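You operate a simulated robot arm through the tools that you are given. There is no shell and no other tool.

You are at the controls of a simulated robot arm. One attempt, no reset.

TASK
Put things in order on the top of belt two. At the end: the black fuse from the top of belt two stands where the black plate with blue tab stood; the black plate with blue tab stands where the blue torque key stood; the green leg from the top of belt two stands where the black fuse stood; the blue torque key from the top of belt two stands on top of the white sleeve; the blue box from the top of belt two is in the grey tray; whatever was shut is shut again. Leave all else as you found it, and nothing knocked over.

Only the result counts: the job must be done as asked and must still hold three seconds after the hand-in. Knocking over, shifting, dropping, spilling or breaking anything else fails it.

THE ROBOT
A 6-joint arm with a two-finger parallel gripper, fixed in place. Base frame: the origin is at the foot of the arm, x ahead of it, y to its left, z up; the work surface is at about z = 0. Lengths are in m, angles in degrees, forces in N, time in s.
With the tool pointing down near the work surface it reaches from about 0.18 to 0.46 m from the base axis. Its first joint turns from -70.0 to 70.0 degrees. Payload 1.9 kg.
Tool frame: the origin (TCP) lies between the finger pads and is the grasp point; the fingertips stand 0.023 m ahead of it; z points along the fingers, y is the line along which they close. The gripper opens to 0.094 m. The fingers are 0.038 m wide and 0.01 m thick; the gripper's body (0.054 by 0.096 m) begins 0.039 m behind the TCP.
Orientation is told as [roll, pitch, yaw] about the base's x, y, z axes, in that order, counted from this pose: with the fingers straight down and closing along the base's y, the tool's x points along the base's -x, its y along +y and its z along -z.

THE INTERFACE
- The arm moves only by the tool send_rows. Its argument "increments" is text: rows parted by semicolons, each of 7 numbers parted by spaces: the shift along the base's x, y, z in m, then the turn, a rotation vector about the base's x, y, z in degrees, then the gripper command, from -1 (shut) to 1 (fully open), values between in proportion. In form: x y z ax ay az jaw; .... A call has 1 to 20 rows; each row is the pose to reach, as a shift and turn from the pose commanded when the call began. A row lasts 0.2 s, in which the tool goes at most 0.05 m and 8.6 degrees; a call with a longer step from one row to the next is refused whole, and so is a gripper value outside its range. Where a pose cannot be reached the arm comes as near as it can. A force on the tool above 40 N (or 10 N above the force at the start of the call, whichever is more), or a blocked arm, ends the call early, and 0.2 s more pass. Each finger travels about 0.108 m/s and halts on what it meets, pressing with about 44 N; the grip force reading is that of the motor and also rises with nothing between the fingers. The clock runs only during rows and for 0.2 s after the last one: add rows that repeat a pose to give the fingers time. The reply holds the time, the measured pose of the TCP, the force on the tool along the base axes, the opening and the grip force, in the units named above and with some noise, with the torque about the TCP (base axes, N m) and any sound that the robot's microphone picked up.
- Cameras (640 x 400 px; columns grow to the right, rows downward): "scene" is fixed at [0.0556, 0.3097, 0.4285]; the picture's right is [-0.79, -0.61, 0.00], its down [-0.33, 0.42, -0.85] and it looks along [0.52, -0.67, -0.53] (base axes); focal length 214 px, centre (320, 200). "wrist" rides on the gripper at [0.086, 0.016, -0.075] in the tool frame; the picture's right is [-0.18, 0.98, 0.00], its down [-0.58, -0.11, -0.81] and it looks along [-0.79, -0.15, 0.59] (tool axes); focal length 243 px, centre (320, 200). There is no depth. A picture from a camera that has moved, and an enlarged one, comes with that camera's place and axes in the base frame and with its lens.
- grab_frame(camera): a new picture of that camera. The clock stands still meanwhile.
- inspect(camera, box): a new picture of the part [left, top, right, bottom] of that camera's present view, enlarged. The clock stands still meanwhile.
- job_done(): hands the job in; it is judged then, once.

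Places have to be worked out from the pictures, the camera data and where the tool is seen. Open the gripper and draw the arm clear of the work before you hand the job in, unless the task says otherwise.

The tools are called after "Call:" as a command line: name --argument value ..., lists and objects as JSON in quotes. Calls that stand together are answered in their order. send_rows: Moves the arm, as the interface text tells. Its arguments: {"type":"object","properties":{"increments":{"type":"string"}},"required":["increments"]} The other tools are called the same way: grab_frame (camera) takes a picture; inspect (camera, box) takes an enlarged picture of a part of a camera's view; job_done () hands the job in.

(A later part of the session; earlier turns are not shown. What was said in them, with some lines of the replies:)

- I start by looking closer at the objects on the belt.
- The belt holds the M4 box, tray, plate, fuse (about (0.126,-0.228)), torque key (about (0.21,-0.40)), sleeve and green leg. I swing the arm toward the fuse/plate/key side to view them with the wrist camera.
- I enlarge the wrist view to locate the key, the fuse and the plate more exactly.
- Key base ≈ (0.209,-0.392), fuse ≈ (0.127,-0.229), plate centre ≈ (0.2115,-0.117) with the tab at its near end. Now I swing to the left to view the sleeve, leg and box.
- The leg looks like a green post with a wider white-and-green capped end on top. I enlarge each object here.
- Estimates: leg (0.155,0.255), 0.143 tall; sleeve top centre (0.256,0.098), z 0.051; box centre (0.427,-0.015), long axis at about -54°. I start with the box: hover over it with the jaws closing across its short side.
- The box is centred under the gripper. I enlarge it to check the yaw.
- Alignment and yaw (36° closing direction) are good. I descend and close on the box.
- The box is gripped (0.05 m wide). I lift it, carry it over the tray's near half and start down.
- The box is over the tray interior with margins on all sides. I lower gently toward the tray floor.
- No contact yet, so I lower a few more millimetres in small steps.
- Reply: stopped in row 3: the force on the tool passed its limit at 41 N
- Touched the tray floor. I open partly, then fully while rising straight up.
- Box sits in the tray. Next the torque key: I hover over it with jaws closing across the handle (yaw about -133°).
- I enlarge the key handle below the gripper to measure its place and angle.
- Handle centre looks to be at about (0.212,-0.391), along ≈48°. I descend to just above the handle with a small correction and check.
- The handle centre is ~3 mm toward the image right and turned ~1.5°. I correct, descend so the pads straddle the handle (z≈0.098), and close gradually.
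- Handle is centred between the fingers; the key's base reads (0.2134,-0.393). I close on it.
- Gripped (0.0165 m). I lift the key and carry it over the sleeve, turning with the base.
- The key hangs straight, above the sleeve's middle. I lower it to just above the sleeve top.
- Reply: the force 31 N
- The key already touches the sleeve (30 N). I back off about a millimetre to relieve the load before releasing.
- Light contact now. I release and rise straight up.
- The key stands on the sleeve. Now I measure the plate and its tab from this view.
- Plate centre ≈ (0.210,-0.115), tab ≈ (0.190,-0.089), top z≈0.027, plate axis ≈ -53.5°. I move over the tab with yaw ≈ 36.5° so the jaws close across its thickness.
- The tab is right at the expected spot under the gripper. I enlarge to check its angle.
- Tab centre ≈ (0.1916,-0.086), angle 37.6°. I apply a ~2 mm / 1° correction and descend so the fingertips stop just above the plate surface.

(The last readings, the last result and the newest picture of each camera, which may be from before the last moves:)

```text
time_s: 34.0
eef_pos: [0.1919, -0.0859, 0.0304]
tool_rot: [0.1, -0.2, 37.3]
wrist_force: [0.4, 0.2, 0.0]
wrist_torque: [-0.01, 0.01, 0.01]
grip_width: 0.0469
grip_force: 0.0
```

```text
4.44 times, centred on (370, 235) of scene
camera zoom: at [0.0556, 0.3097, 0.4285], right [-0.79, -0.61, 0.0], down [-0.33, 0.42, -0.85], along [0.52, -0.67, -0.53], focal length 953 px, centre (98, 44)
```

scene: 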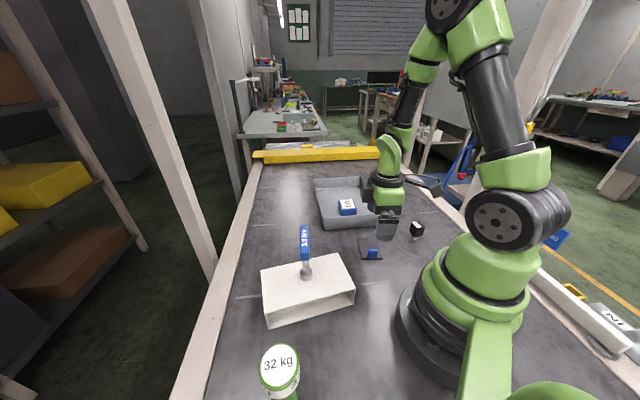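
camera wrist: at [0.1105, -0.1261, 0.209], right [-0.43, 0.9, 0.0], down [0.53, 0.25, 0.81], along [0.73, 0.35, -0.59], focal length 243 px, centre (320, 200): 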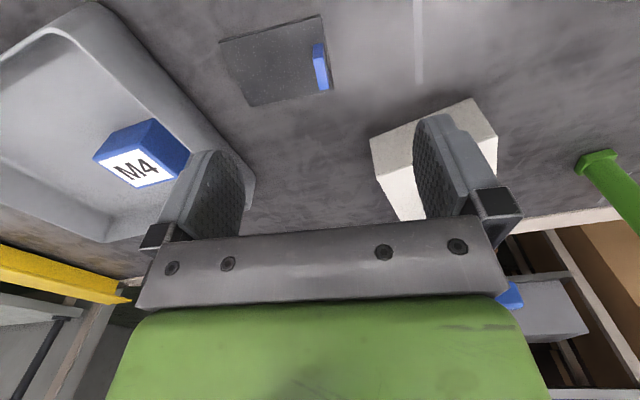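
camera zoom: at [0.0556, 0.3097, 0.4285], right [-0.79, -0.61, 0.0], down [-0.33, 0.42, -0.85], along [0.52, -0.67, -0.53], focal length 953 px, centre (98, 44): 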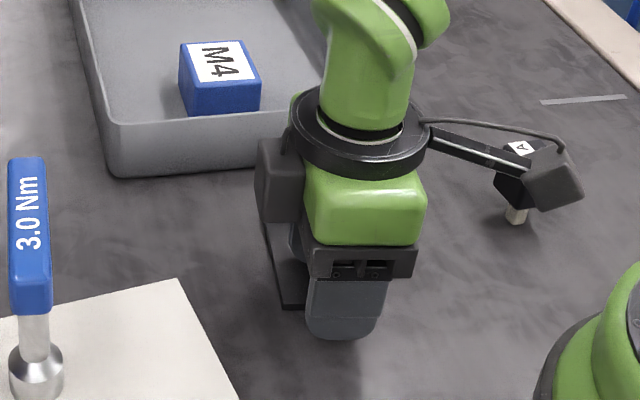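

Tab sits between the fingers, no contact. I close on it.

Call:
send_rows --increments "0 0 0 0 0 0 -0.5; 0 0 0 0 0 0 -0.7; 0 0 0 0 0 0 -1; 0 0 0 0 0 0 -1; 0 0 0 0 0 0 -1"

Call:
inspect --camera "wrist" --box '[160, 60, 480, 240]'

```text
time_s: 35.2
eef_pos: [0.1915, -0.0866, 0.0307]
tool_rot: [0.2, -0.2, 37.3]
wrist_force: [0.9, -0.6, 1.5]
wrist_torque: [-0.01, -0.07, -0.04]
grip_width: 0.0074
grip_force: 43.8
```

```text
2.00 times, centred on (320, 150) of wrist
camera zoom: at [0.1126, -0.1246, 0.105], right [-0.45, 0.89, 0.0], down [0.53, 0.26, 0.81], along [0.72, 0.36, -0.59], focal length 485 px, centre (320, 300)
```

zoom: 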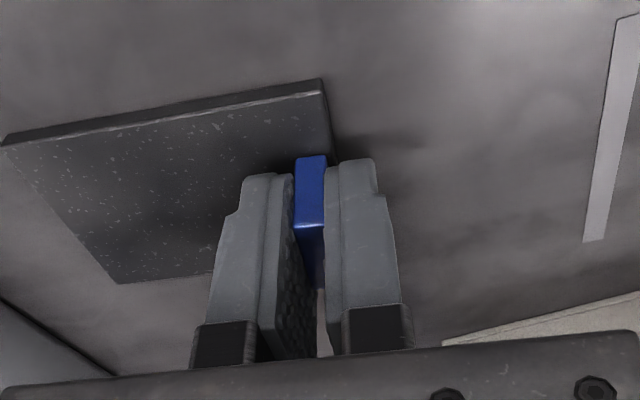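

The tab is gripped (7.4 mm). I lift the plate level and carry it at height to the key's old place.

Call:
send_rows --increments "0 0 0.02 0 0 0 -1; 0 0 0.06 0 0 0 -1; 0 0 0.1 0 0 0 -1; 0 0 0.1 0 0 0 -1"

Call:
grab_frame --camera "wrist"

Call:
inspect --camera "scene" --box '[320, 170, 440, 270]'

```text
time_s: 36.2
eef_pos: [0.1894, -0.0841, 0.1311]
tool_rot: [0.2, -0.1, 37.3]
wrist_force: [-0.5, -0.3, -1.1]
wrist_torque: [0.01, 0.01, -0.02]
grip_width: 0.0072
grip_force: 44.8
```

```text
taken
camera wrist: at [0.1103, -0.1242, 0.2058], right [-0.45, 0.89, 0.0], down [0.53, 0.26, 0.81], along [0.72, 0.36, -0.59], focal length 243 px, centre (320, 200)
```

wrist: 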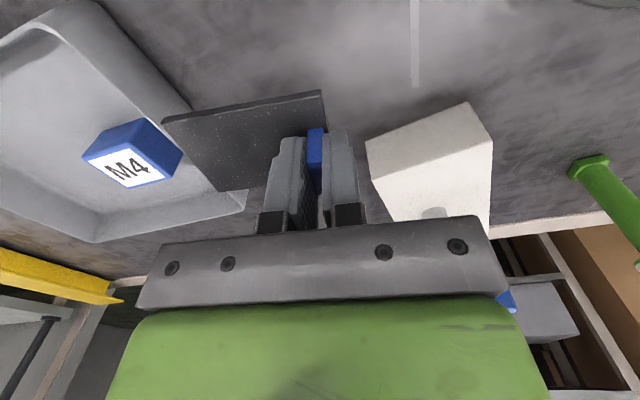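

```text
4.00 times, centred on (380, 220) of scene
camera zoom: at [0.0556, 0.3098, 0.4285], right [-0.79, -0.61, 0.0], down [-0.33, 0.42, -0.85], along [0.52, -0.67, -0.53], focal length 858 px, centre (80, 120)
```

zoom: 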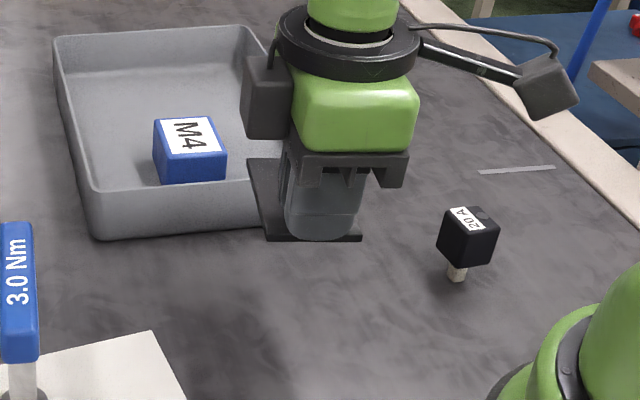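

I compare the plate's place in the grip with the picture before lifting.

Call:
inspect --camera "wrist" --box '[160, 60, 480, 240]'

Call:
send_rows --increments "0 0 0 0 0 0 -1; 0 0 0 0 0 0 -1; 0 0 0 0 0 0 -1; 0 0 0 0 0 0 -1; 0 0 0 0 0 0 -1"

Call:
inspect --camera "wrist" --box '[160, 60, 480, 240]'

```text
2.00 times, centred on (320, 150) of wrist
camera zoom: at [0.1103, -0.1242, 0.2058], right [-0.45, 0.89, 0.0], down [0.53, 0.26, 0.81], along [0.72, 0.36, -0.59], focal length 485 px, centre (320, 300)
```

zoom: 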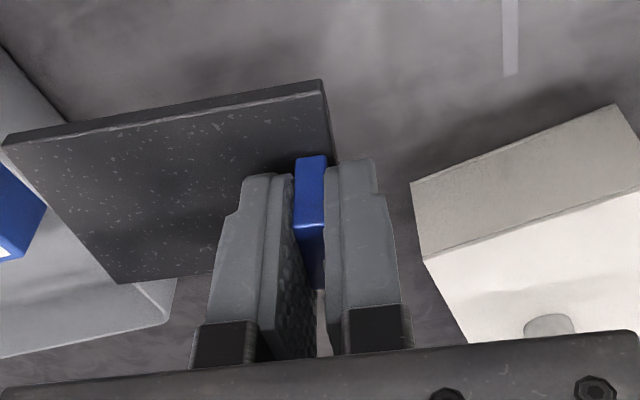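

```text
time_s: 37.4
eef_pos: [0.1904, -0.0855, 0.1303]
tool_rot: [0.1, -0.2, 37.3]
wrist_force: [0.0, -0.1, -0.9]
wrist_torque: [0.0, 0.02, 0.04]
grip_width: 0.0073
grip_force: 44.4
```

```text
2.00 times, centred on (320, 150) of wrist
camera zoom: at [0.1105, -0.1243, 0.2054], right [-0.45, 0.89, 0.0], down [0.53, 0.26, 0.81], along [0.72, 0.36, -0.59], focal length 485 px, centre (320, 300)
```

zoom: 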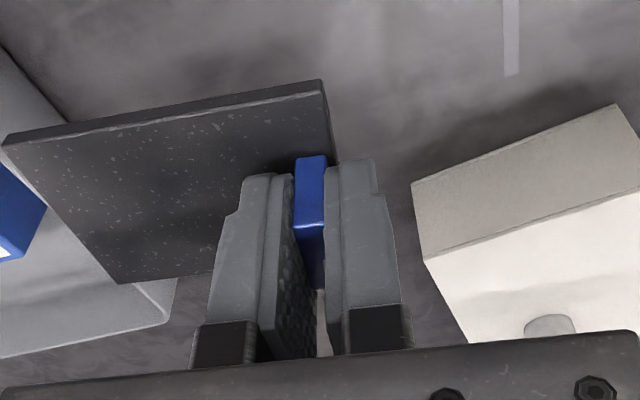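

Grip is stable and level. I carry the plate along -y to the key's old place at height.

Call:
send_rows --increments "0.0003 -0.035 0 0 0 0 -1; 0.0005 -0.07 0 0 0 0 -1; 0.0008 -0.105 0 0 0 0 -1; 0.001 -0.14 0 0 0 0 -1; 0.0013 -0.175 0 0 0 0 -1; 0.0015 -0.21 0 0 0 0 -1; 0.0018 -0.245 0 0 0 0 -1; 0.002 -0.279 0 0 0 0 -1; 0.002 -0.279 0 0 0 0 -1; 0.002 -0.279 0 0 0 0 -1"

Call:
grab_frame --camera "wrist"

Call:
grab_frame --camera "scene"

```text
time_s: 39.6
eef_pos: [0.1937, -0.3654, 0.1311]
tool_rot: [0.2, -0.2, 37.4]
wrist_force: [-0.8, 0.2, 0.1]
wrist_torque: [0.02, 0.01, 0.02]
grip_width: 0.0074
grip_force: 44.1
```

```text
taken
camera wrist: at [0.1147, -0.4046, 0.2058], right [-0.45, 0.89, 0.0], down [0.53, 0.26, 0.81], along [0.72, 0.37, -0.59], focal length 243 px, centre (320, 200)
```

wrist: 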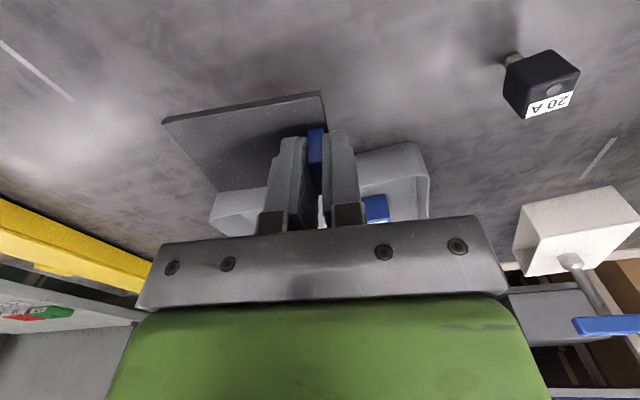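

```text
taken
```

scene: 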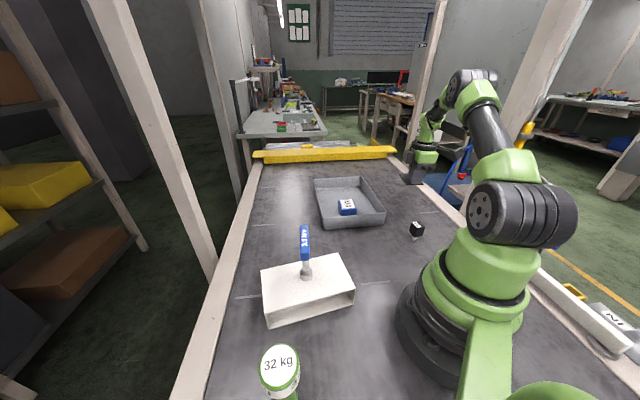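

Yaw holds at 37.4° and the area below is clear. I lower the plate.

Call:
send_rows --increments "0 0 -0.04 0 0 0 -1; 0 0 -0.075 0 0 0 -1; 0 0 -0.09 0 0 0 -1; 0 0 -0.096 0 0 0 -1; 0 0 -0.099 0 0 0 -1; 0 0 -0.099 0 0 0 -1"

Call:
inspect --camera "scene" --box '[380, 150, 460, 220]'

```text
time_s: 41.0
eef_pos: [0.1941, -0.3654, 0.0326]
tool_rot: [0.1, -0.2, 37.3]
wrist_force: [-0.9, -0.4, -1.4]
wrist_torque: [0.03, 0.02, 0.02]
grip_width: 0.0073
grip_force: 43.9
```

```text
5.71 times, centred on (420, 185) of scene
camera zoom: at [0.0556, 0.3097, 0.4285], right [-0.79, -0.61, 0.0], down [-0.33, 0.42, -0.85], along [0.52, -0.67, -0.53], focal length 1226 px, centre (-251, 286)
```

zoom: 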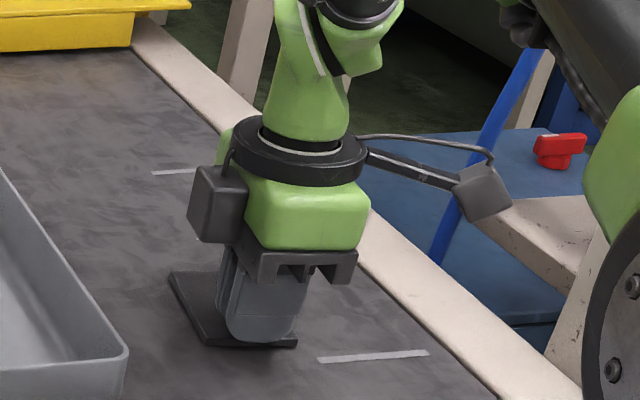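

About 1 mm above the belt; I lower the rest in tiny steps.

Call:
send_rows --increments "-0.0005 0 -0.001 0 0 0 -1; -0.0005 0 -0.001 0 0 0 -1"

```text
time_s: 41.6
eef_pos: [0.1939, -0.365, 0.0317]
tool_rot: [0.1, -0.1, 37.3]
wrist_force: [0.6, 0.1, 1.6]
wrist_torque: [0.04, -0.13, 0.07]
grip_width: 0.0072
grip_force: 44.2
```

Contact made. I open and rise.

Call:
send_rows --increments "0 0 0 0 0 0 -0.6; 0 0 0 0 0 0 -0.2; 0 0 0 0 0 0 0; 0 0 0 0 0 0 0; 0 0 0.03 0 0 0 0; 0 0 0.07 0 0 0 0.5; 0 0 0.11 0 0 0 1; 0 0 0.15 0 0 0 1; 0 0 0.15 0 0 0 1"

Call:
grab_frame --camera "wrist"

Call:
inspect --camera "scene" --box '[340, 160, 460, 280]'

```text
time_s: 43.6
eef_pos: [0.1924, -0.3648, 0.1807]
tool_rot: [0.1, -0.1, 37.4]
wrist_force: [-0.7, 0.6, 0.1]
wrist_torque: [-0.04, -0.01, 0.0]
grip_width: 0.0939
grip_force: 0.0
```

```text
taken
camera wrist: at [0.1132, -0.4034, 0.2549], right [-0.45, 0.89, 0.0], down [0.53, 0.26, 0.81], along [0.72, 0.36, -0.59], focal length 243 px, centre (320, 200)
```

wrist: 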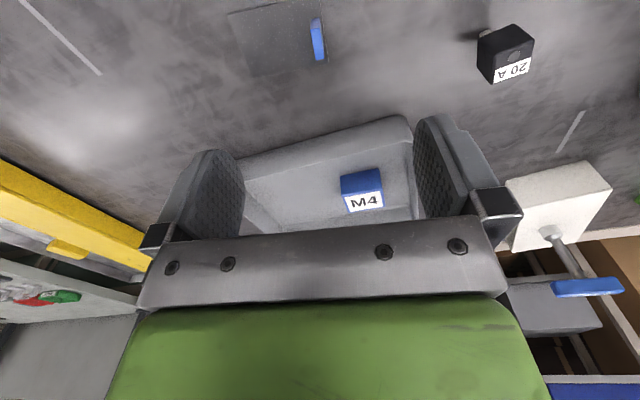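

```text
3.33 times, centred on (400, 220) of scene
camera zoom: at [0.0556, 0.3098, 0.4285], right [-0.79, -0.61, 0.0], down [-0.33, 0.42, -0.85], along [0.52, -0.67, -0.53], focal length 715 px, centre (53, 133)
```

zoom: 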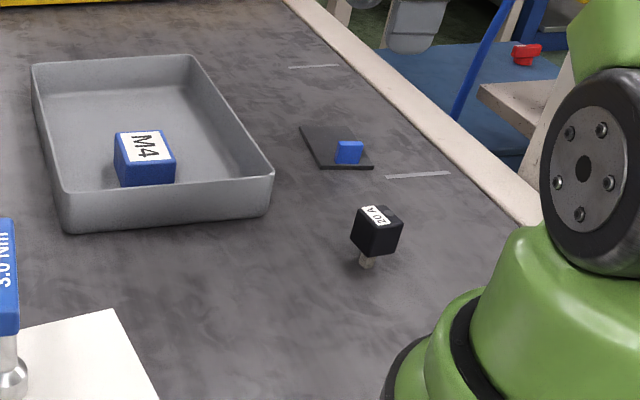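

Plate lies where the key stood (scene pixel matches). Next the fuse: I hover over it with yaw ≈ -41° so the jaws close on the cube's flat sides.

Call:
send_rows --increments "-0.0066 0.0136 0 0 0 -7.86 1; -0.0132 0.0272 0 0 0 -15.7 1; -0.0198 0.0408 0 0 0 -23.6 1; -0.0264 0.0544 0 0 0 -31.4 1; -0.033 0.068 0 0 0 -39.3 1; -0.0395 0.0816 0 0 0 -47.2 1; -0.0461 0.0952 0 0 0 -55 1; -0.0527 0.1088 0 0 0 -62.9 1; -0.0593 0.1224 0 0 0 -70.7 1; -0.0659 0.136 -0.01 0 0 -78.6 1; -0.0659 0.136 -0.03 0 0 -78.6 1; -0.0659 0.136 -0.03 0 0 -78.6 1"

Call:
grab_frame --camera "wrist"

Call:
inspect --camera "wrist" --box '[240, 0, 400, 110]'

Call:
inspect --camera "scene" --box '[390, 190, 450, 250]'

```text
time_s: 46.2
eef_pos: [0.1275, -0.2281, 0.1517]
tool_rot: [0.1, -0.1, -41.3]
wrist_force: [0.0, -1.1, 0.4]
wrist_torque: [-0.03, -0.01, -0.01]
grip_width: 0.0937
grip_force: 0.0
```

```text
taken
camera wrist: at [0.0722, -0.1579, 0.2256], right [0.79, 0.62, 0.0], down [0.36, -0.47, 0.81], along [0.5, -0.63, -0.59], focal length 243 px, centre (320, 200)
```

wrist: 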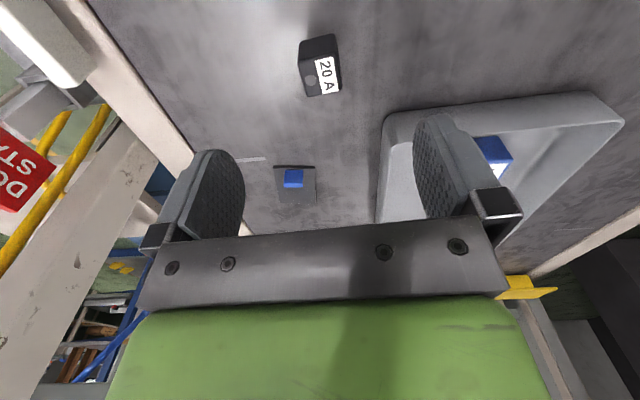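

```text
3.64 times, centred on (320, 55) of wrist
camera zoom: at [0.0722, -0.1579, 0.2256], right [0.79, 0.62, 0.0], down [0.36, -0.47, 0.81], along [0.5, -0.63, -0.59], focal length 882 px, centre (320, 727)
```

zoom: 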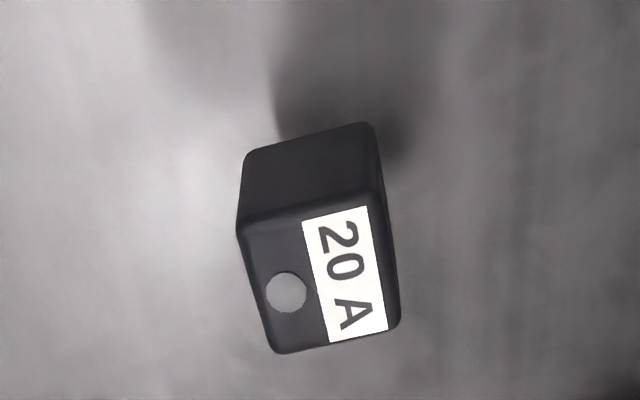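

```text
6.67 times, centred on (420, 220) of scene
camera zoom: at [0.0556, 0.3098, 0.4285], right [-0.79, -0.61, 0.0], down [-0.33, 0.42, -0.85], along [0.52, -0.67, -0.53], focal length 1430 px, centre (-347, 67)
```

zoom: 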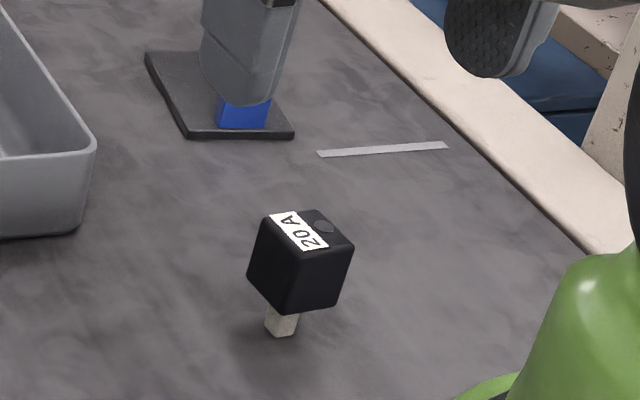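

Fuse top centre ≈ (0.128,-0.228), sides at ≈51.4°, top z≈0.05; it stands on a single narrow blade. I fine-align, descend and bring the jaws to about 47 mm.

Call:
send_rows --increments "0.0013 -0.0008 0 0 0 2.5 1; 0.0013 -0.0008 -0.03 0 0 2.5 1; 0.0013 -0.0008 -0.06 0 0 2.5 1; 0.0013 -0.0008 -0.09 0 0 2.5 1; 0.0013 -0.0008 -0.1155 0 0 2.5 1; 0.0013 -0.0008 -0.1155 0 0 2.5 0; 0.0013 -0.0008 -0.1155 0 0 2.5 0; 0.0013 -0.0008 -0.1155 0 0 2.5 0"

Call:
inspect --camera "wrist" --box '[160, 40, 480, 240]'

Call:
inspect --camera "scene" --box '[360, 170, 460, 260]'

```text
time_s: 48.0
eef_pos: [0.1282, -0.227, 0.0343]
tool_rot: [0.0, -0.3, -38.8]
wrist_force: [0.5, -0.6, -0.3]
wrist_torque: [-0.02, 0.01, 0.0]
grip_width: 0.0471
grip_force: 0.1
```

```text
2.00 times, centred on (320, 140) of wrist
camera zoom: at [0.0698, -0.1606, 0.1089], right [0.76, 0.65, 0.0], down [0.38, -0.45, 0.81], along [0.53, -0.61, -0.59], focal length 485 px, centre (320, 320)
```

zoom: 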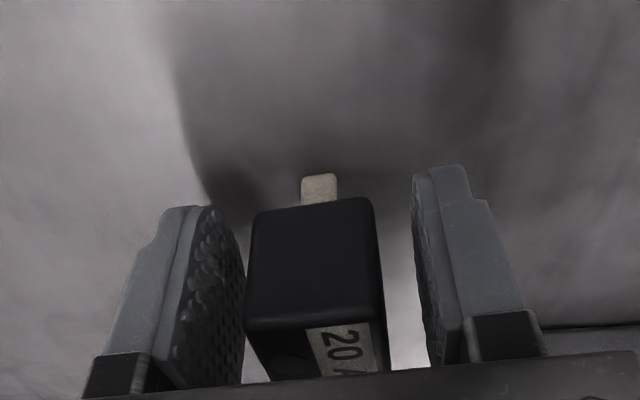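

```text
4.44 times, centred on (410, 215) of scene
camera zoom: at [0.0556, 0.3097, 0.4285], right [-0.79, -0.61, 0.0], down [-0.33, 0.42, -0.85], along [0.52, -0.67, -0.53], focal length 953 px, centre (-80, 133)
```

zoom: 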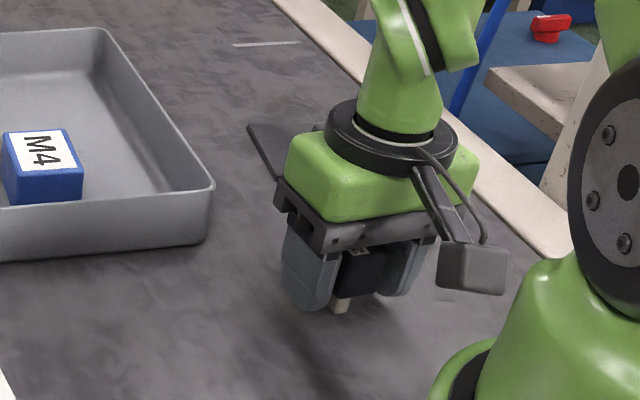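

The fuse is centred between the fingers. I close on it.

Call:
send_rows --increments "0 0 0 0 0 0 -0.3; 0 0 0 0 0 0 -0.5; 0 0 0 0 0 0 -1; 0 0 0 0 0 0 -1; 0 0 0 0 0 0 -1"

Call:
inspect --camera "wrist" --box '[160, 40, 480, 240]'

```text
time_s: 49.2
eef_pos: [0.1283, -0.2281, 0.0339]
tool_rot: [0.1, -0.2, -38.8]
wrist_force: [0.4, 1.5, 3.4]
wrist_torque: [0.07, 0.02, 0.0]
grip_width: 0.0272
grip_force: 43.9
```

```text
2.00 times, centred on (320, 140) of wrist
camera zoom: at [0.0698, -0.1606, 0.109], right [0.76, 0.65, 0.0], down [0.38, -0.45, 0.81], along [0.53, -0.61, -0.59], focal length 485 px, centre (320, 320)
```

zoom: 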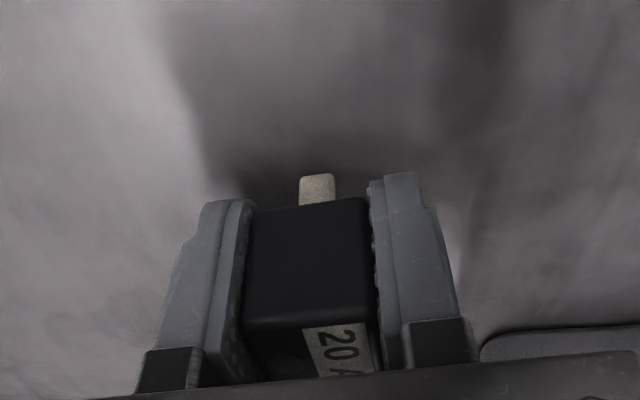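

Gripped (27 mm), blade vertical. I lift and carry the fuse to the plate's old centre (0.2105,-0.114), then lower to just above the belt.

Call:
send_rows --increments "0 0 0.02 0 0 0 -1; 0 0 0.05 0 0 0 -1; 0.0165 0.0228 0.06 0 0 0 -1; 0.0331 0.0455 0.06 0 0 0 -1; 0.0496 0.0683 0.06 0 0 0 -1; 0.0662 0.091 0.06 0 0 0 -1; 0.0827 0.1138 0.06 0 0 0 -1; 0.0827 0.1138 0.03 0 0 0 -1; 0.0827 0.1138 0.01 0 0 0 -1; 0.0827 0.1138 0.003 0 0 0 -1; 0.0827 0.1138 0.003 0 0 0 -1"

Call:
inspect --camera "scene" --box '[320, 180, 440, 280]'

Call:
inspect --camera "wrist" --box '[160, 40, 480, 240]'

```text
time_s: 51.6
eef_pos: [0.2104, -0.1165, 0.0391]
tool_rot: [0.1, -0.2, -38.9]
wrist_force: [0.2, 0.1, 0.0]
wrist_torque: [-0.02, 0.01, -0.01]
grip_width: 0.0269
grip_force: 44.2
```

```text
4.00 times, centred on (380, 230) of scene
camera zoom: at [0.0556, 0.3098, 0.4285], right [-0.79, -0.61, 0.0], down [-0.33, 0.42, -0.85], along [0.52, -0.67, -0.53], focal length 858 px, centre (80, 80)
```

zoom: 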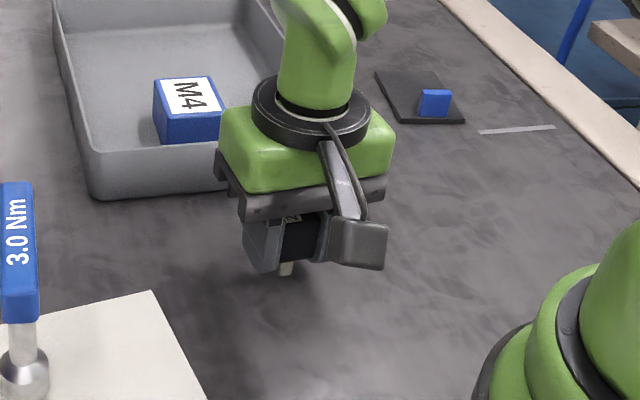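

```text
2.00 times, centred on (320, 140) of wrist
camera zoom: at [0.1518, -0.0484, 0.1131], right [0.76, 0.65, 0.0], down [0.38, -0.45, 0.81], along [0.53, -0.61, -0.59], focal length 485 px, centre (320, 320)
```

zoom: 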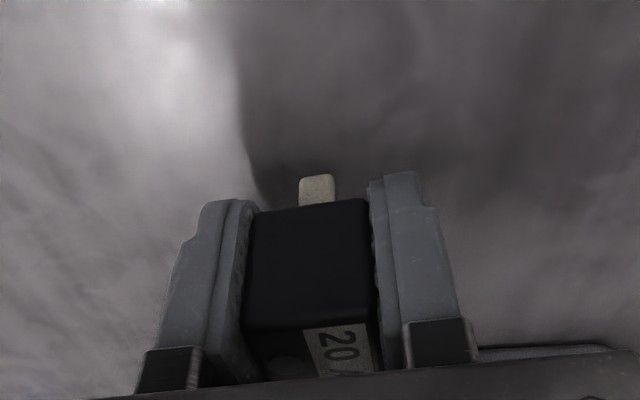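

Positioned ~5 mm above the belt. I nudge +1.5 mm in y and lower in small steps, watching for contact.

Call:
send_rows --increments "0 0.0015 -0.001 0 0 0 -1; 0 0.0015 -0.002 0 0 0 -1; 0 0.0015 -0.0035 0 0 0 -1; 0 0.0015 -0.0035 0 0 0 -1"

Call:
inspect --camera "scene" --box '[350, 220, 410, 270]'

```text
time_s: 52.6
eef_pos: [0.2106, -0.1137, 0.0351]
tool_rot: [0.2, -0.1, -38.8]
wrist_force: [0.3, -0.3, 1.2]
wrist_torque: [0.0, 0.01, 0.01]
grip_width: 0.0273
grip_force: 44.2
```

```text
8.00 times, centred on (380, 245) of scene
camera zoom: at [0.0556, 0.3097, 0.4285], right [-0.79, -0.61, 0.0], down [-0.33, 0.42, -0.85], along [0.52, -0.67, -0.53], focal length 1716 px, centre (-160, -160)
```

zoom: 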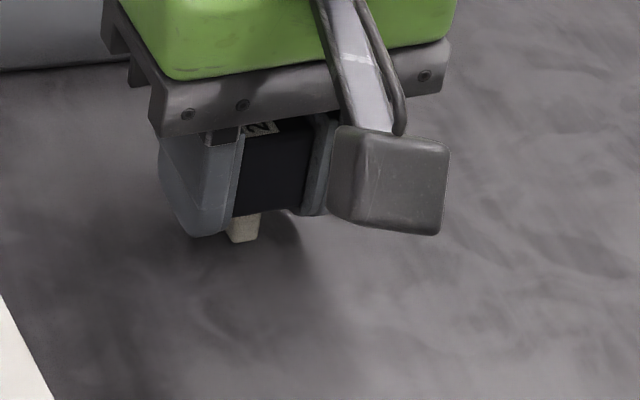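

Nearly touching; a bit lower, half-millimetre at a time.

Call:
send_rows --increments "0 0 -0.0005 0 0 0 -1; 0 0 -0.001 0 0 0 -1; 0 0 -0.001 0 0 0 -1"

```text
time_s: 53.4
eef_pos: [0.2119, -0.1145, 0.0345]
tool_rot: [0.1, -0.2, -38.7]
wrist_force: [-5.0, 2.3, 29.5]
wrist_torque: [0.11, 0.2, 0.0]
grip_width: 0.0271
grip_force: 43.7
```

Contact, 29 N. I back off slightly to unload before release.

Call:
send_rows --increments "0 0 0.0007 0 0 0 -1; 0 0 0.0007 0 0 0 -1"

```text
time_s: 54.0
eef_pos: [0.2104, -0.115, 0.0339]
tool_rot: [0.2, -0.1, -38.7]
wrist_force: [-0.2, -0.8, 0.4]
wrist_torque: [0.04, 0.01, -0.02]
grip_width: 0.0269
grip_force: 43.8
```

Unloaded. I open the jaws in stages, then check before rising.

Call:
send_rows --increments "0 0 0 0 0 0 -0.35; 0 0 0 0 0 0 -0.2; 0 0 0 0 0 0 0.2; 0 0 0 0 0 0 0.6; 0 0 0 0 0 0 0.6; 0 0 0 0 0 0 0.6"

Call:
inspect --camera "wrist" --box '[160, 40, 480, 240]'

```text
time_s: 55.4
eef_pos: [0.2103, -0.115, 0.0358]
tool_rot: [0.1, -0.2, -38.7]
wrist_force: [0.7, -0.2, 0.0]
wrist_torque: [0.0, 0.02, 0.03]
grip_width: 0.0751
grip_force: 0.0
```

```text
2.00 times, centred on (320, 140) of wrist
camera zoom: at [0.1525, -0.0471, 0.1094], right [0.76, 0.65, 0.0], down [0.38, -0.45, 0.81], along [0.53, -0.61, -0.59], focal length 485 px, centre (320, 320)
```

zoom: 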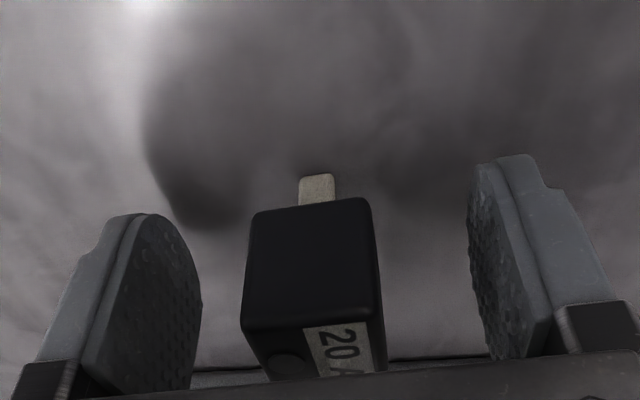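

The fuse stands free and upright. I rise straight up.

Call:
send_rows --increments "0 0 0.03 0 0 0 0.6; 0 0 0.07 0 0 0 0.6; 0 0 0.12 0 0 0 0.6; 0 0 0.165 0 0 0 1; 0 0 0.2 0 0 0 1; 0 0 0.2 0 0 0 1"

Call:
grab_frame --camera "scene"

Call:
grab_frame --camera "wrist"

Call:
inspect --camera "scene" --box '[340, 160, 460, 280]'

```text
time_s: 56.8
eef_pos: [0.2123, -0.1118, 0.2337]
tool_rot: [0.2, -0.2, -38.8]
wrist_force: [-0.8, -0.9, -0.4]
wrist_torque: [0.01, -0.04, -0.02]
grip_width: 0.0943
grip_force: 0.0
```

```text
taken
```

scene: 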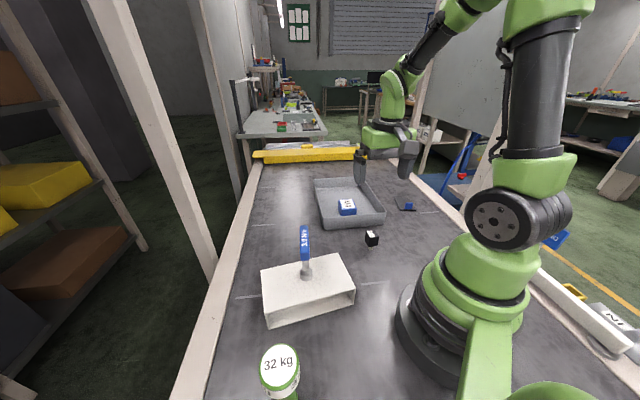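

```text
taken
camera wrist: at [0.1532, -0.0446, 0.308], right [0.76, 0.65, 0.0], down [0.38, -0.45, 0.81], along [0.53, -0.61, -0.59], focal length 243 px, centre (320, 200)
```

wrist: 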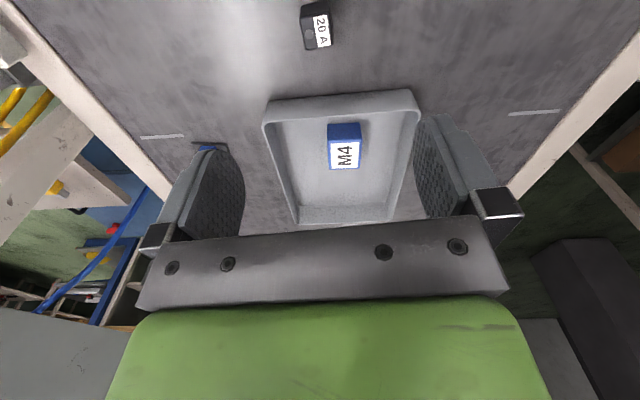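

```text
3.33 times, centred on (400, 220) of scene
camera zoom: at [0.0556, 0.3098, 0.4285], right [-0.79, -0.61, 0.0], down [-0.33, 0.42, -0.85], along [0.52, -0.67, -0.53], focal length 715 px, centre (53, 133)
```

zoom: 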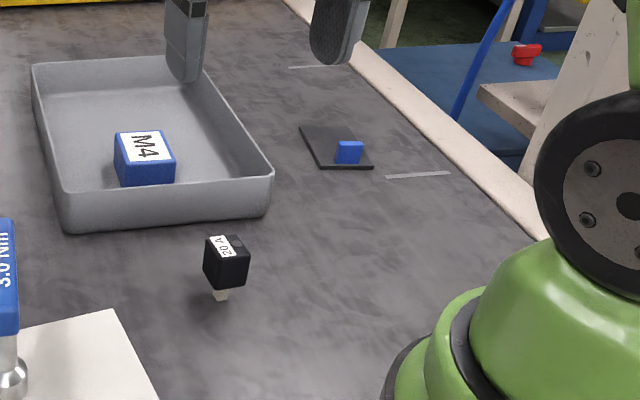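

Fuse stands at the plate's old centre. Now I swing to the green leg with yaw 0 (so its orientation can be kept), staying above the key's handle.

Call:
send_rows --increments "0.004 0.037 0 0 0 3.9 1; 0.008 0.0745 0 0 0 7.8 1; 0.009 0.1115 0 0 0 11.6 1; 0.009 0.1485 0 0 0 15.5 1; 0.006 0.1855 0 0 0 19.4 1; -0.001 0.2225 0 0 0 23.3 1; -0.011 0.2595 0 0 0 27.2 1; -0.024 0.2965 0 0 0 31 1; -0.039 0.3335 0 0 0 34.9 1; -0.056 0.3695 0 0 0 38.8 1; -0.056 0.3695 0 0 0 38.8 1"

Call:
grab_frame --camera "wrist"

Call:
grab_frame --camera "scene"

```text
time_s: 59.2
eef_pos: [0.1537, 0.2579, 0.2345]
tool_rot: [0.0, -0.1, 0.1]
wrist_force: [0.0, -0.6, -0.9]
wrist_torque: [-0.01, 0.06, 0.02]
grip_width: 0.0942
grip_force: 0.0
```

```text
taken
camera wrist: at [0.0667, 0.2747, 0.3082], right [0.18, 0.98, 0.0], down [0.58, -0.11, 0.81], along [0.79, -0.15, -0.59], focal length 243 px, centre (320, 200)
```

wrist: 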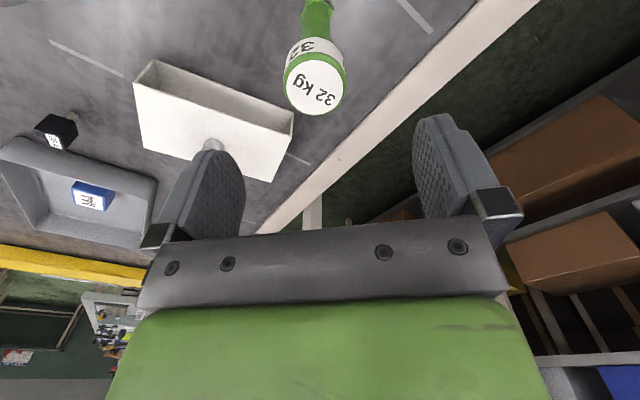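

```text
taken
```

scene: 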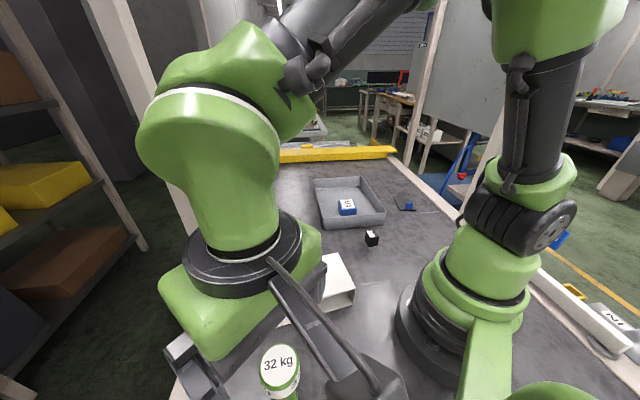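

The head is close to centred below. I enlarge it for a precise fix.

Call:
inspect --camera "wrist" --box '[230, 0, 410, 120]'

```text
3.33 times, centred on (320, 60) of wrist
camera zoom: at [0.0667, 0.2747, 0.3082], right [0.18, 0.98, 0.0], down [0.58, -0.11, 0.81], along [0.79, -0.15, -0.59], focal length 809 px, centre (320, 667)
```

zoom: 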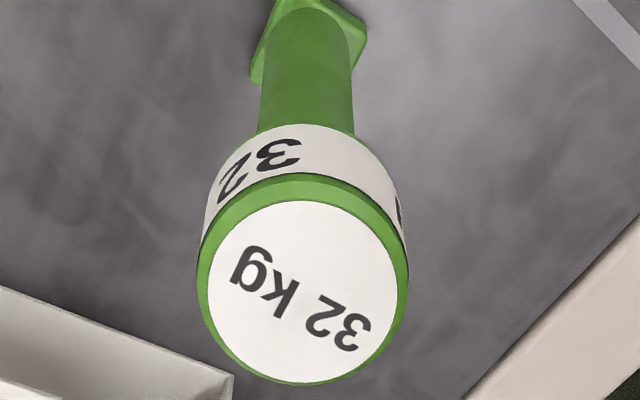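

Head centre ≈ (0.1557,0.2544) with the TCP ≈ 3–4 mm off; head spans z 0.12–0.143. I correct, descend to z≈0.130 with jaws open and check.

Call:
send_rows --increments "0.003 -0.0043 0 0 0 0 1; 0.003 -0.0043 -0.04 0 0 0 1; 0.003 -0.0043 -0.08 0 0 0 1; 0.003 -0.0043 -0.105 0 0 0 1; 0.003 -0.0043 -0.105 0 0 0 1"

Call:
inspect --camera "wrist" --box '[160, 40, 480, 240]'

```text
time_s: 60.4
eef_pos: [0.1584, 0.2515, 0.1291]
tool_rot: [0.2, -0.2, -0.1]
wrist_force: [-0.1, -0.2, -0.7]
wrist_torque: [0.0, 0.0, 0.0]
grip_width: 0.0941
grip_force: 0.0
```

```text
2.00 times, centred on (320, 140) of wrist
camera zoom: at [0.0702, 0.2674, 0.2032], right [0.18, 0.98, 0.0], down [0.58, -0.11, 0.81], along [0.79, -0.15, -0.59], focal length 485 px, centre (320, 320)
```

zoom: 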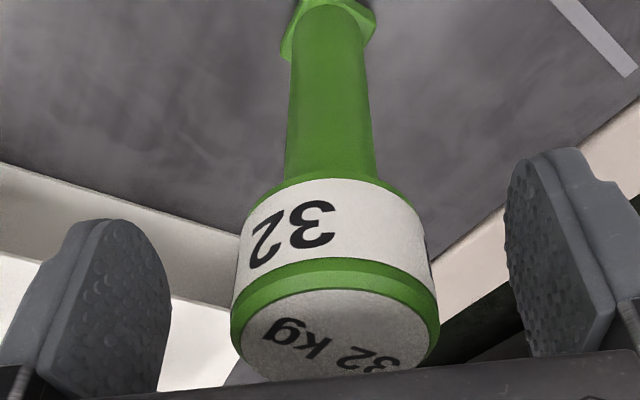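

The leg is ~3 mm toward +y of the jaw centre. I shift +3.3 mm and narrow the jaws to about 65 mm to check centring.

Call:
send_rows --increments "0 0.0015 0 0 0 0 1; 0 0.0033 0 0 0 0 1; 0 0.0033 0 0 0 0 0.4; 0 0.0033 0 0 0 0 0.4; 0 0.0033 0 0 0 0 0.4"

Call:
inspect --camera "wrist" --box '[160, 40, 480, 240]'

```text
time_s: 61.6
eef_pos: [0.1572, 0.254, 0.1298]
tool_rot: [0.1, -0.1, -0.1]
wrist_force: [0.0, -0.5, -0.5]
wrist_torque: [-0.03, 0.01, 0.01]
grip_width: 0.0659
grip_force: 0.1
```

```text
2.00 times, centred on (320, 140) of wrist
camera zoom: at [0.0701, 0.271, 0.2038], right [0.18, 0.98, 0.0], down [0.58, -0.11, 0.81], along [0.79, -0.15, -0.59], focal length 485 px, centre (320, 320)
```

zoom: 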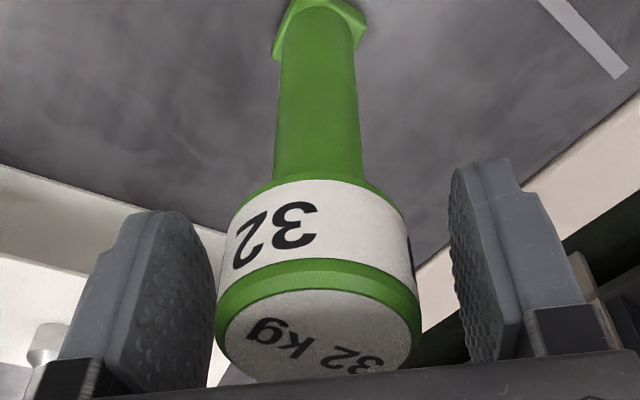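

Centred now. I close on the head.

Call:
send_rows --increments "0 0 0 0 0 0 0.1; 0 0 0 0 0 0 0; 0 0 0 0 0 0 -1; 0 0 0 0 0 0 -1; 0 0 0 0 0 0 -1"

Call:
inspect --camera "wrist" --box '[160, 40, 480, 240]'

```text
time_s: 62.8
eef_pos: [0.1587, 0.2539, 0.1299]
tool_rot: [0.1, -0.1, 0.0]
wrist_force: [0.6, -3.0, 3.4]
wrist_torque: [-0.41, -0.07, 0.04]
grip_width: 0.0437
grip_force: 44.3
```

```text
2.00 times, centred on (320, 140) of wrist
camera zoom: at [0.0701, 0.2709, 0.2038], right [0.18, 0.98, 0.0], down [0.58, -0.11, 0.81], along [0.79, -0.15, -0.59], focal length 485 px, centre (320, 320)
```

zoom: 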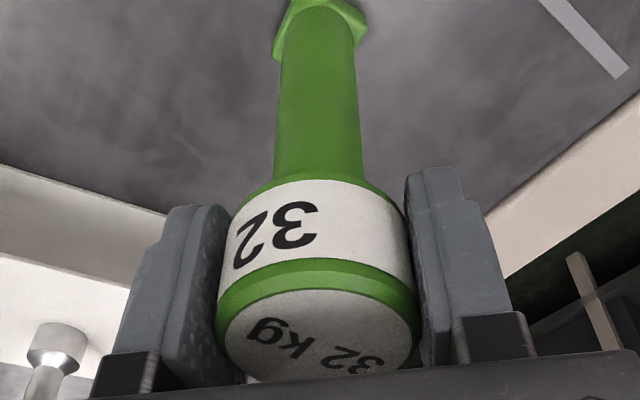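

Gripped (43.7 mm). I lift the leg 0.2 m straight up and check how it hangs.

Call:
send_rows --increments "0 0 0.01 0 0 0 -1; 0 0 0.04 0 0 0 -1; 0 0 0.08 0 0 0 -1; 0 0 0.12 0 0 0 -1; 0 0 0.16 0 0 0 -1; 0 0 0.2 0 0 0 -1; 0 0 0.2 0 0 0 -1"

Call:
grab_frame --camera "wrist"

Call:
grab_frame --camera "scene"

```text
time_s: 64.4
eef_pos: [0.1591, 0.2557, 0.3297]
tool_rot: [0.1, -0.1, 0.0]
wrist_force: [0.7, -0.1, -7.5]
wrist_torque: [0.03, -0.06, -0.01]
grip_width: 0.0435
grip_force: 44.3
```

```text
taken
camera wrist: at [0.0715, 0.2713, 0.4045], right [0.18, 0.98, 0.0], down [0.58, -0.11, 0.81], along [0.79, -0.15, -0.59], focal length 243 px, centre (320, 200)
```

wrist: 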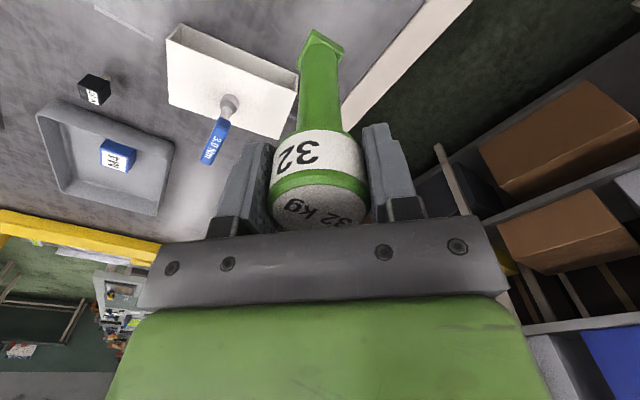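

```text
taken
```

scene: 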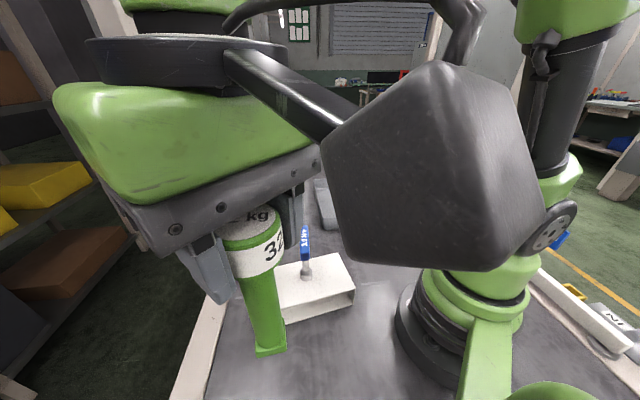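

The leg hangs straight (7.5 N). I swing it around the front of the base to above the fuse's old place.

Call:
send_rows --increments "0.017 -0.035 0 0 0 0 -1; 0.032 -0.072 0 0 0 0 -1; 0.045 -0.109 0 0 0 0 -1; 0.054 -0.148 0 0 0 0 -1; 0.06 -0.188 0 0 0 0 -1; 0.063 -0.228 0 0 0 0 -1; 0.063 -0.268 0 0 0 0 -1; 0.059 -0.308 0 0 0 0 -1; 0.051 -0.347 0 0 0 0 -1; 0.039 -0.385 0 0 0 0 -1; 0.022 -0.421 0 0 0 0 -1; -0.001 -0.454 0 0 0 0 -1; -0.03 -0.4825 0 0 0 0 -1; -0.03 -0.4825 0 0 0 0 -1; -0.03 -0.4825 0 0 0 0 -1"

Call:
grab_frame --camera "wrist"

Call:
grab_frame --camera "scene"

```text
time_s: 67.6
eef_pos: [0.126, -0.2279, 0.3302]
tool_rot: [0.1, -0.2, 0.2]
wrist_force: [-0.2, 0.1, -8.4]
wrist_torque: [-0.01, -0.02, 0.01]
grip_width: 0.0436
grip_force: 44.0
```

```text
taken
camera wrist: at [0.039, -0.2112, 0.4041], right [0.18, 0.98, 0.0], down [0.58, -0.11, 0.81], along [0.79, -0.15, -0.59], focal length 243 px, centre (320, 200)
```

wrist: 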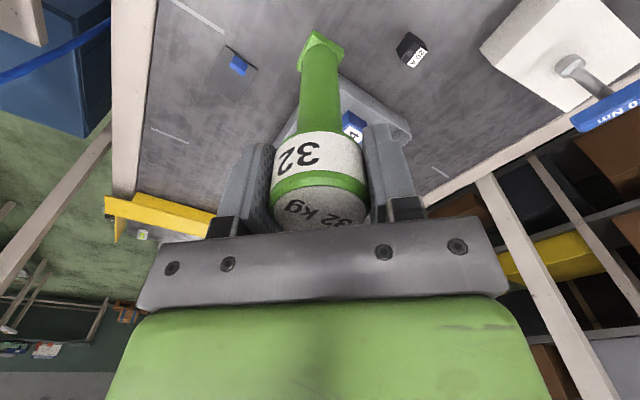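

```text
taken
```

scene: 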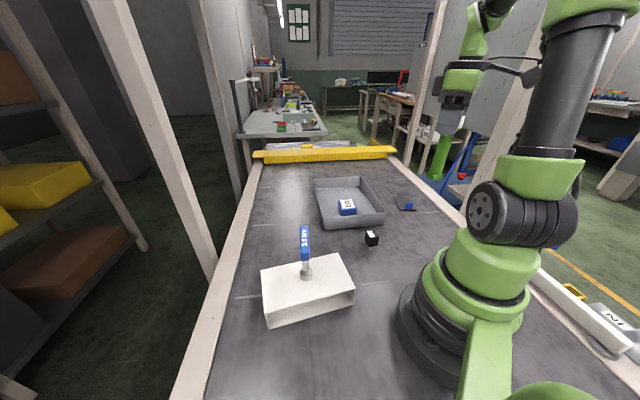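

All clear below. I lower the leg to a few millimetres above the belt.

Call:
send_rows --increments "0 0 -0.04 0 0 0 -1; 0 0 -0.08 0 0 0 -1; 0 0 -0.12 0 0 0 -1; 0 0 -0.16 0 0 0 -1; 0 0 -0.185 0 0 0 -1; 0 0 -0.194 0 0 0 -1; 0 0 -0.194 0 0 0 -1"

Call:
inspect --camera "scene" --box '[340, 160, 460, 280]'

Call:
inspect --camera "wrist" --box '[160, 0, 480, 200]'

```text
time_s: 69.2
eef_pos: [0.1297, -0.2273, 0.1353]
tool_rot: [0.1, -0.2, -0.1]
wrist_force: [-0.7, 0.2, -7.6]
wrist_torque: [0.03, -0.05, -0.03]
grip_width: 0.0436
grip_force: 44.0
```

```text
3.33 times, centred on (400, 220) of scene
camera zoom: at [0.0556, 0.3097, 0.4285], right [-0.79, -0.61, 0.0], down [-0.33, 0.42, -0.85], along [0.52, -0.67, -0.53], focal length 715 px, centre (53, 133)
```

zoom: 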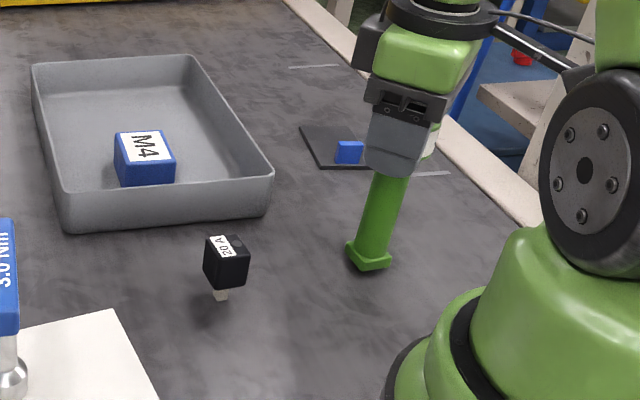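

```text
2.00 times, centred on (320, 100) of wrist
camera zoom: at [0.0417, -0.211, 0.2101], right [0.18, 0.98, 0.0], down [0.58, -0.11, 0.81], along [0.79, -0.15, -0.59], focal length 485 px, centre (320, 400)
```

zoom: 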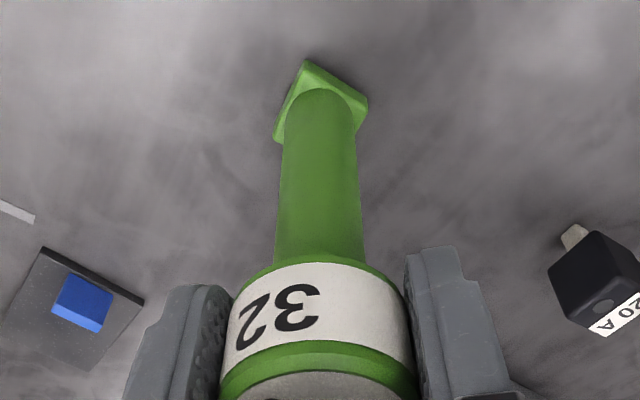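

Foot is right over the fuse's old base pixel, ~5 mm up. I lower slowly to contact.

Call:
send_rows --increments "0 0 -0.002 0 0 0 -1; 0 0 -0.0035 0 0 0 -1; 0 0 -0.0045 0 0 0 -1; 0 0 -0.0045 0 0 0 -1"

```text
time_s: 70.2
eef_pos: [0.1276, -0.2282, 0.1312]
tool_rot: [0.1, -0.1, 0.0]
wrist_force: [0.3, -0.5, -7.9]
wrist_torque: [-0.01, -0.02, -0.01]
grip_width: 0.0437
grip_force: 43.9
```

No contact yet (still full weight). I go on in half-millimetre steps.

Call:
send_rows --increments "0 0 -0.0005 0 0 0 -1; 0 0 -0.001 0 0 0 -1; 0 0 -0.001 0 0 0 -1"

```text
time_s: 71.0
eef_pos: [0.1272, -0.2273, 0.1303]
tool_rot: [0.1, -0.2, 0.0]
wrist_force: [1.2, 4.7, 5.6]
wrist_torque: [0.29, -0.14, 0.02]
grip_width: 0.0437
grip_force: 43.9
```

The leg rests on the belt. I release in stages and check.

Call:
send_rows --increments "0 0 0.0004 0 0 0 -1; 0 0 0.0004 0 0 0 0; 0 0 0.0004 0 0 0 0.2; 0 0 0.0004 0 0 0 0.5; 0 0 0.0004 0 0 0 1; 0 0 0.0004 0 0 0 1; 0 0 0.0004 0 0 0 1"

Call:
inspect --camera "wrist" --box '[160, 0, 480, 200]'

```text
time_s: 72.6
eef_pos: [0.1282, -0.2281, 0.131]
tool_rot: [0.1, -0.1, 0.0]
wrist_force: [0.0, -0.5, -0.4]
wrist_torque: [-0.02, 0.02, 0.01]
grip_width: 0.094
grip_force: 0.0
```

```text
2.00 times, centred on (320, 100) of wrist
camera zoom: at [0.0406, -0.2112, 0.2049], right [0.18, 0.98, 0.0], down [0.58, -0.11, 0.81], along [0.79, -0.15, -0.59], focal length 485 px, centre (320, 400)
```

zoom: 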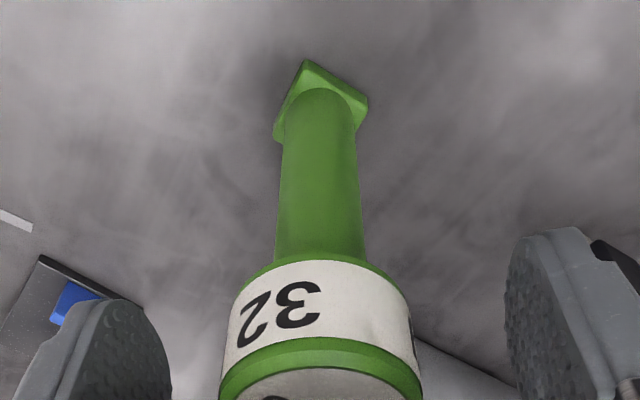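

The leg stands free and upright. I rise straight up and move the arm clear toward the starting area.

Call:
send_rows --increments "0 0 0.03 0 0 0 1; 0 0 0.07 0 0 0 1; 0 0 0.11 0 0 0 1; 0 0 0.15 0 0 0 1; 0 0 0.19 0 0 0 1; 0 0 0.23 0 0 0 1; 0.03 0.03 0.25 0 0 0 1; 0.06 0.06 0.255 0 0 0 1; 0.09 0.09 0.255 0 0 0 1; 0.115 0.125 0.255 0 0 0 1; 0.14 0.155 0.255 0 0 0 1; 0.158 0.175 0.255 0 0 0 1; 0.158 0.175 0.255 0 0 0 1"

Call:
grab_frame --camera "scene"

Call:
inspect --camera "scene" --box '[340, 160, 460, 280]'

Call:
inspect --camera "scene" --box '[220, 200, 400, 340]'

```text
time_s: 75.4
eef_pos: [0.29, -0.0525, 0.3837]
tool_rot: [0.2, -0.2, 0.0]
wrist_force: [0.7, 0.0, 0.6]
wrist_torque: [-0.01, 0.02, 0.0]
grip_width: 0.0937
grip_force: 0.1
```

```text
taken
```

scene: 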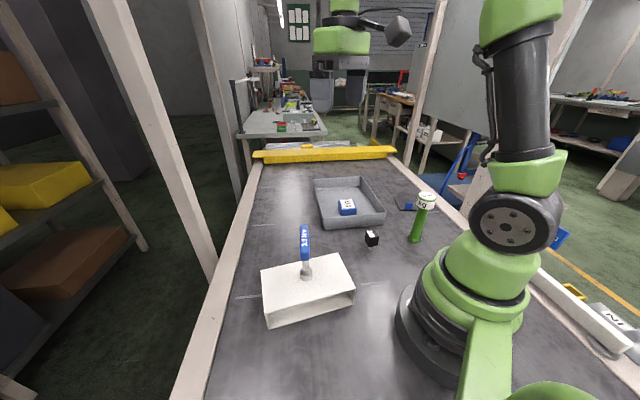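

```text
3.33 times, centred on (400, 220) of scene
camera zoom: at [0.0556, 0.3098, 0.4285], right [-0.79, -0.61, 0.0], down [-0.33, 0.42, -0.85], along [0.52, -0.67, -0.53], focal length 715 px, centre (53, 133)
```

zoom: 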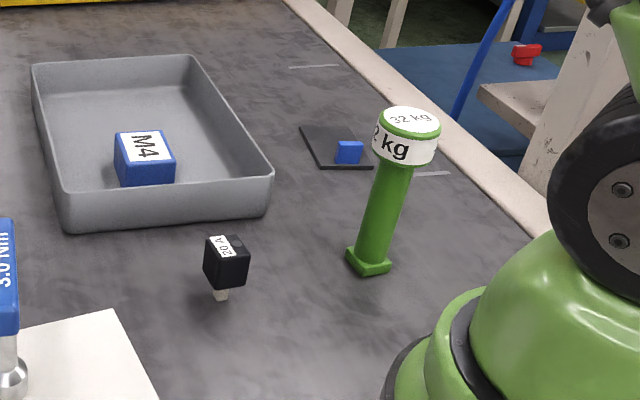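

```text
2.86 times, centred on (310, 270) of scene
camera zoom: at [0.0556, 0.3098, 0.4285], right [-0.79, -0.61, 0.0], down [-0.33, 0.42, -0.85], along [0.52, -0.67, -0.53], focal length 613 px, centre (349, 0)
```

zoom: 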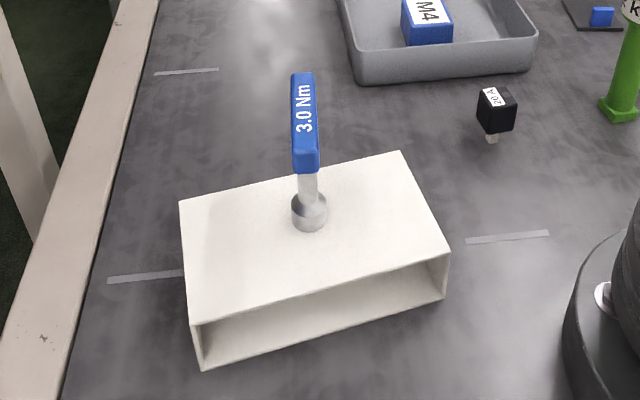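

All five items stand where asked: the key is upright on the sleeve, the box is in the tray, and the plate, fuse and leg are in their new places. The tray and sleeve have not moved, nothing that was shut was opened, and the arm is clear with the gripper open, so I hand in.

Call:
job_done

```text
The job is handed in.
```

I've handed the job in, with all five items moved and nothing knocked over. I placed each one from the camera pictures and tool readings, so positions should be good to a few millimetres.

- **Blue torque key:** it stands upright on top of the white sleeve, near the middle.
- **Black plate with blue tab:** it lies centred where the torque key stood, turned the same way as before.
- **Black fuse:** it stands on its blade where the centre of the plate was.
- **Green leg:** it stands upright where the fuse was, turned the same way as before.
- **Blue box:** it sits on the floor of the grey tray.

In the final pictures the white sleeve and the grey tray had not moved. I never opened anything, so nothing needed shutting again. The gripper is open, and the arm is back near its starting position, clear of the work.
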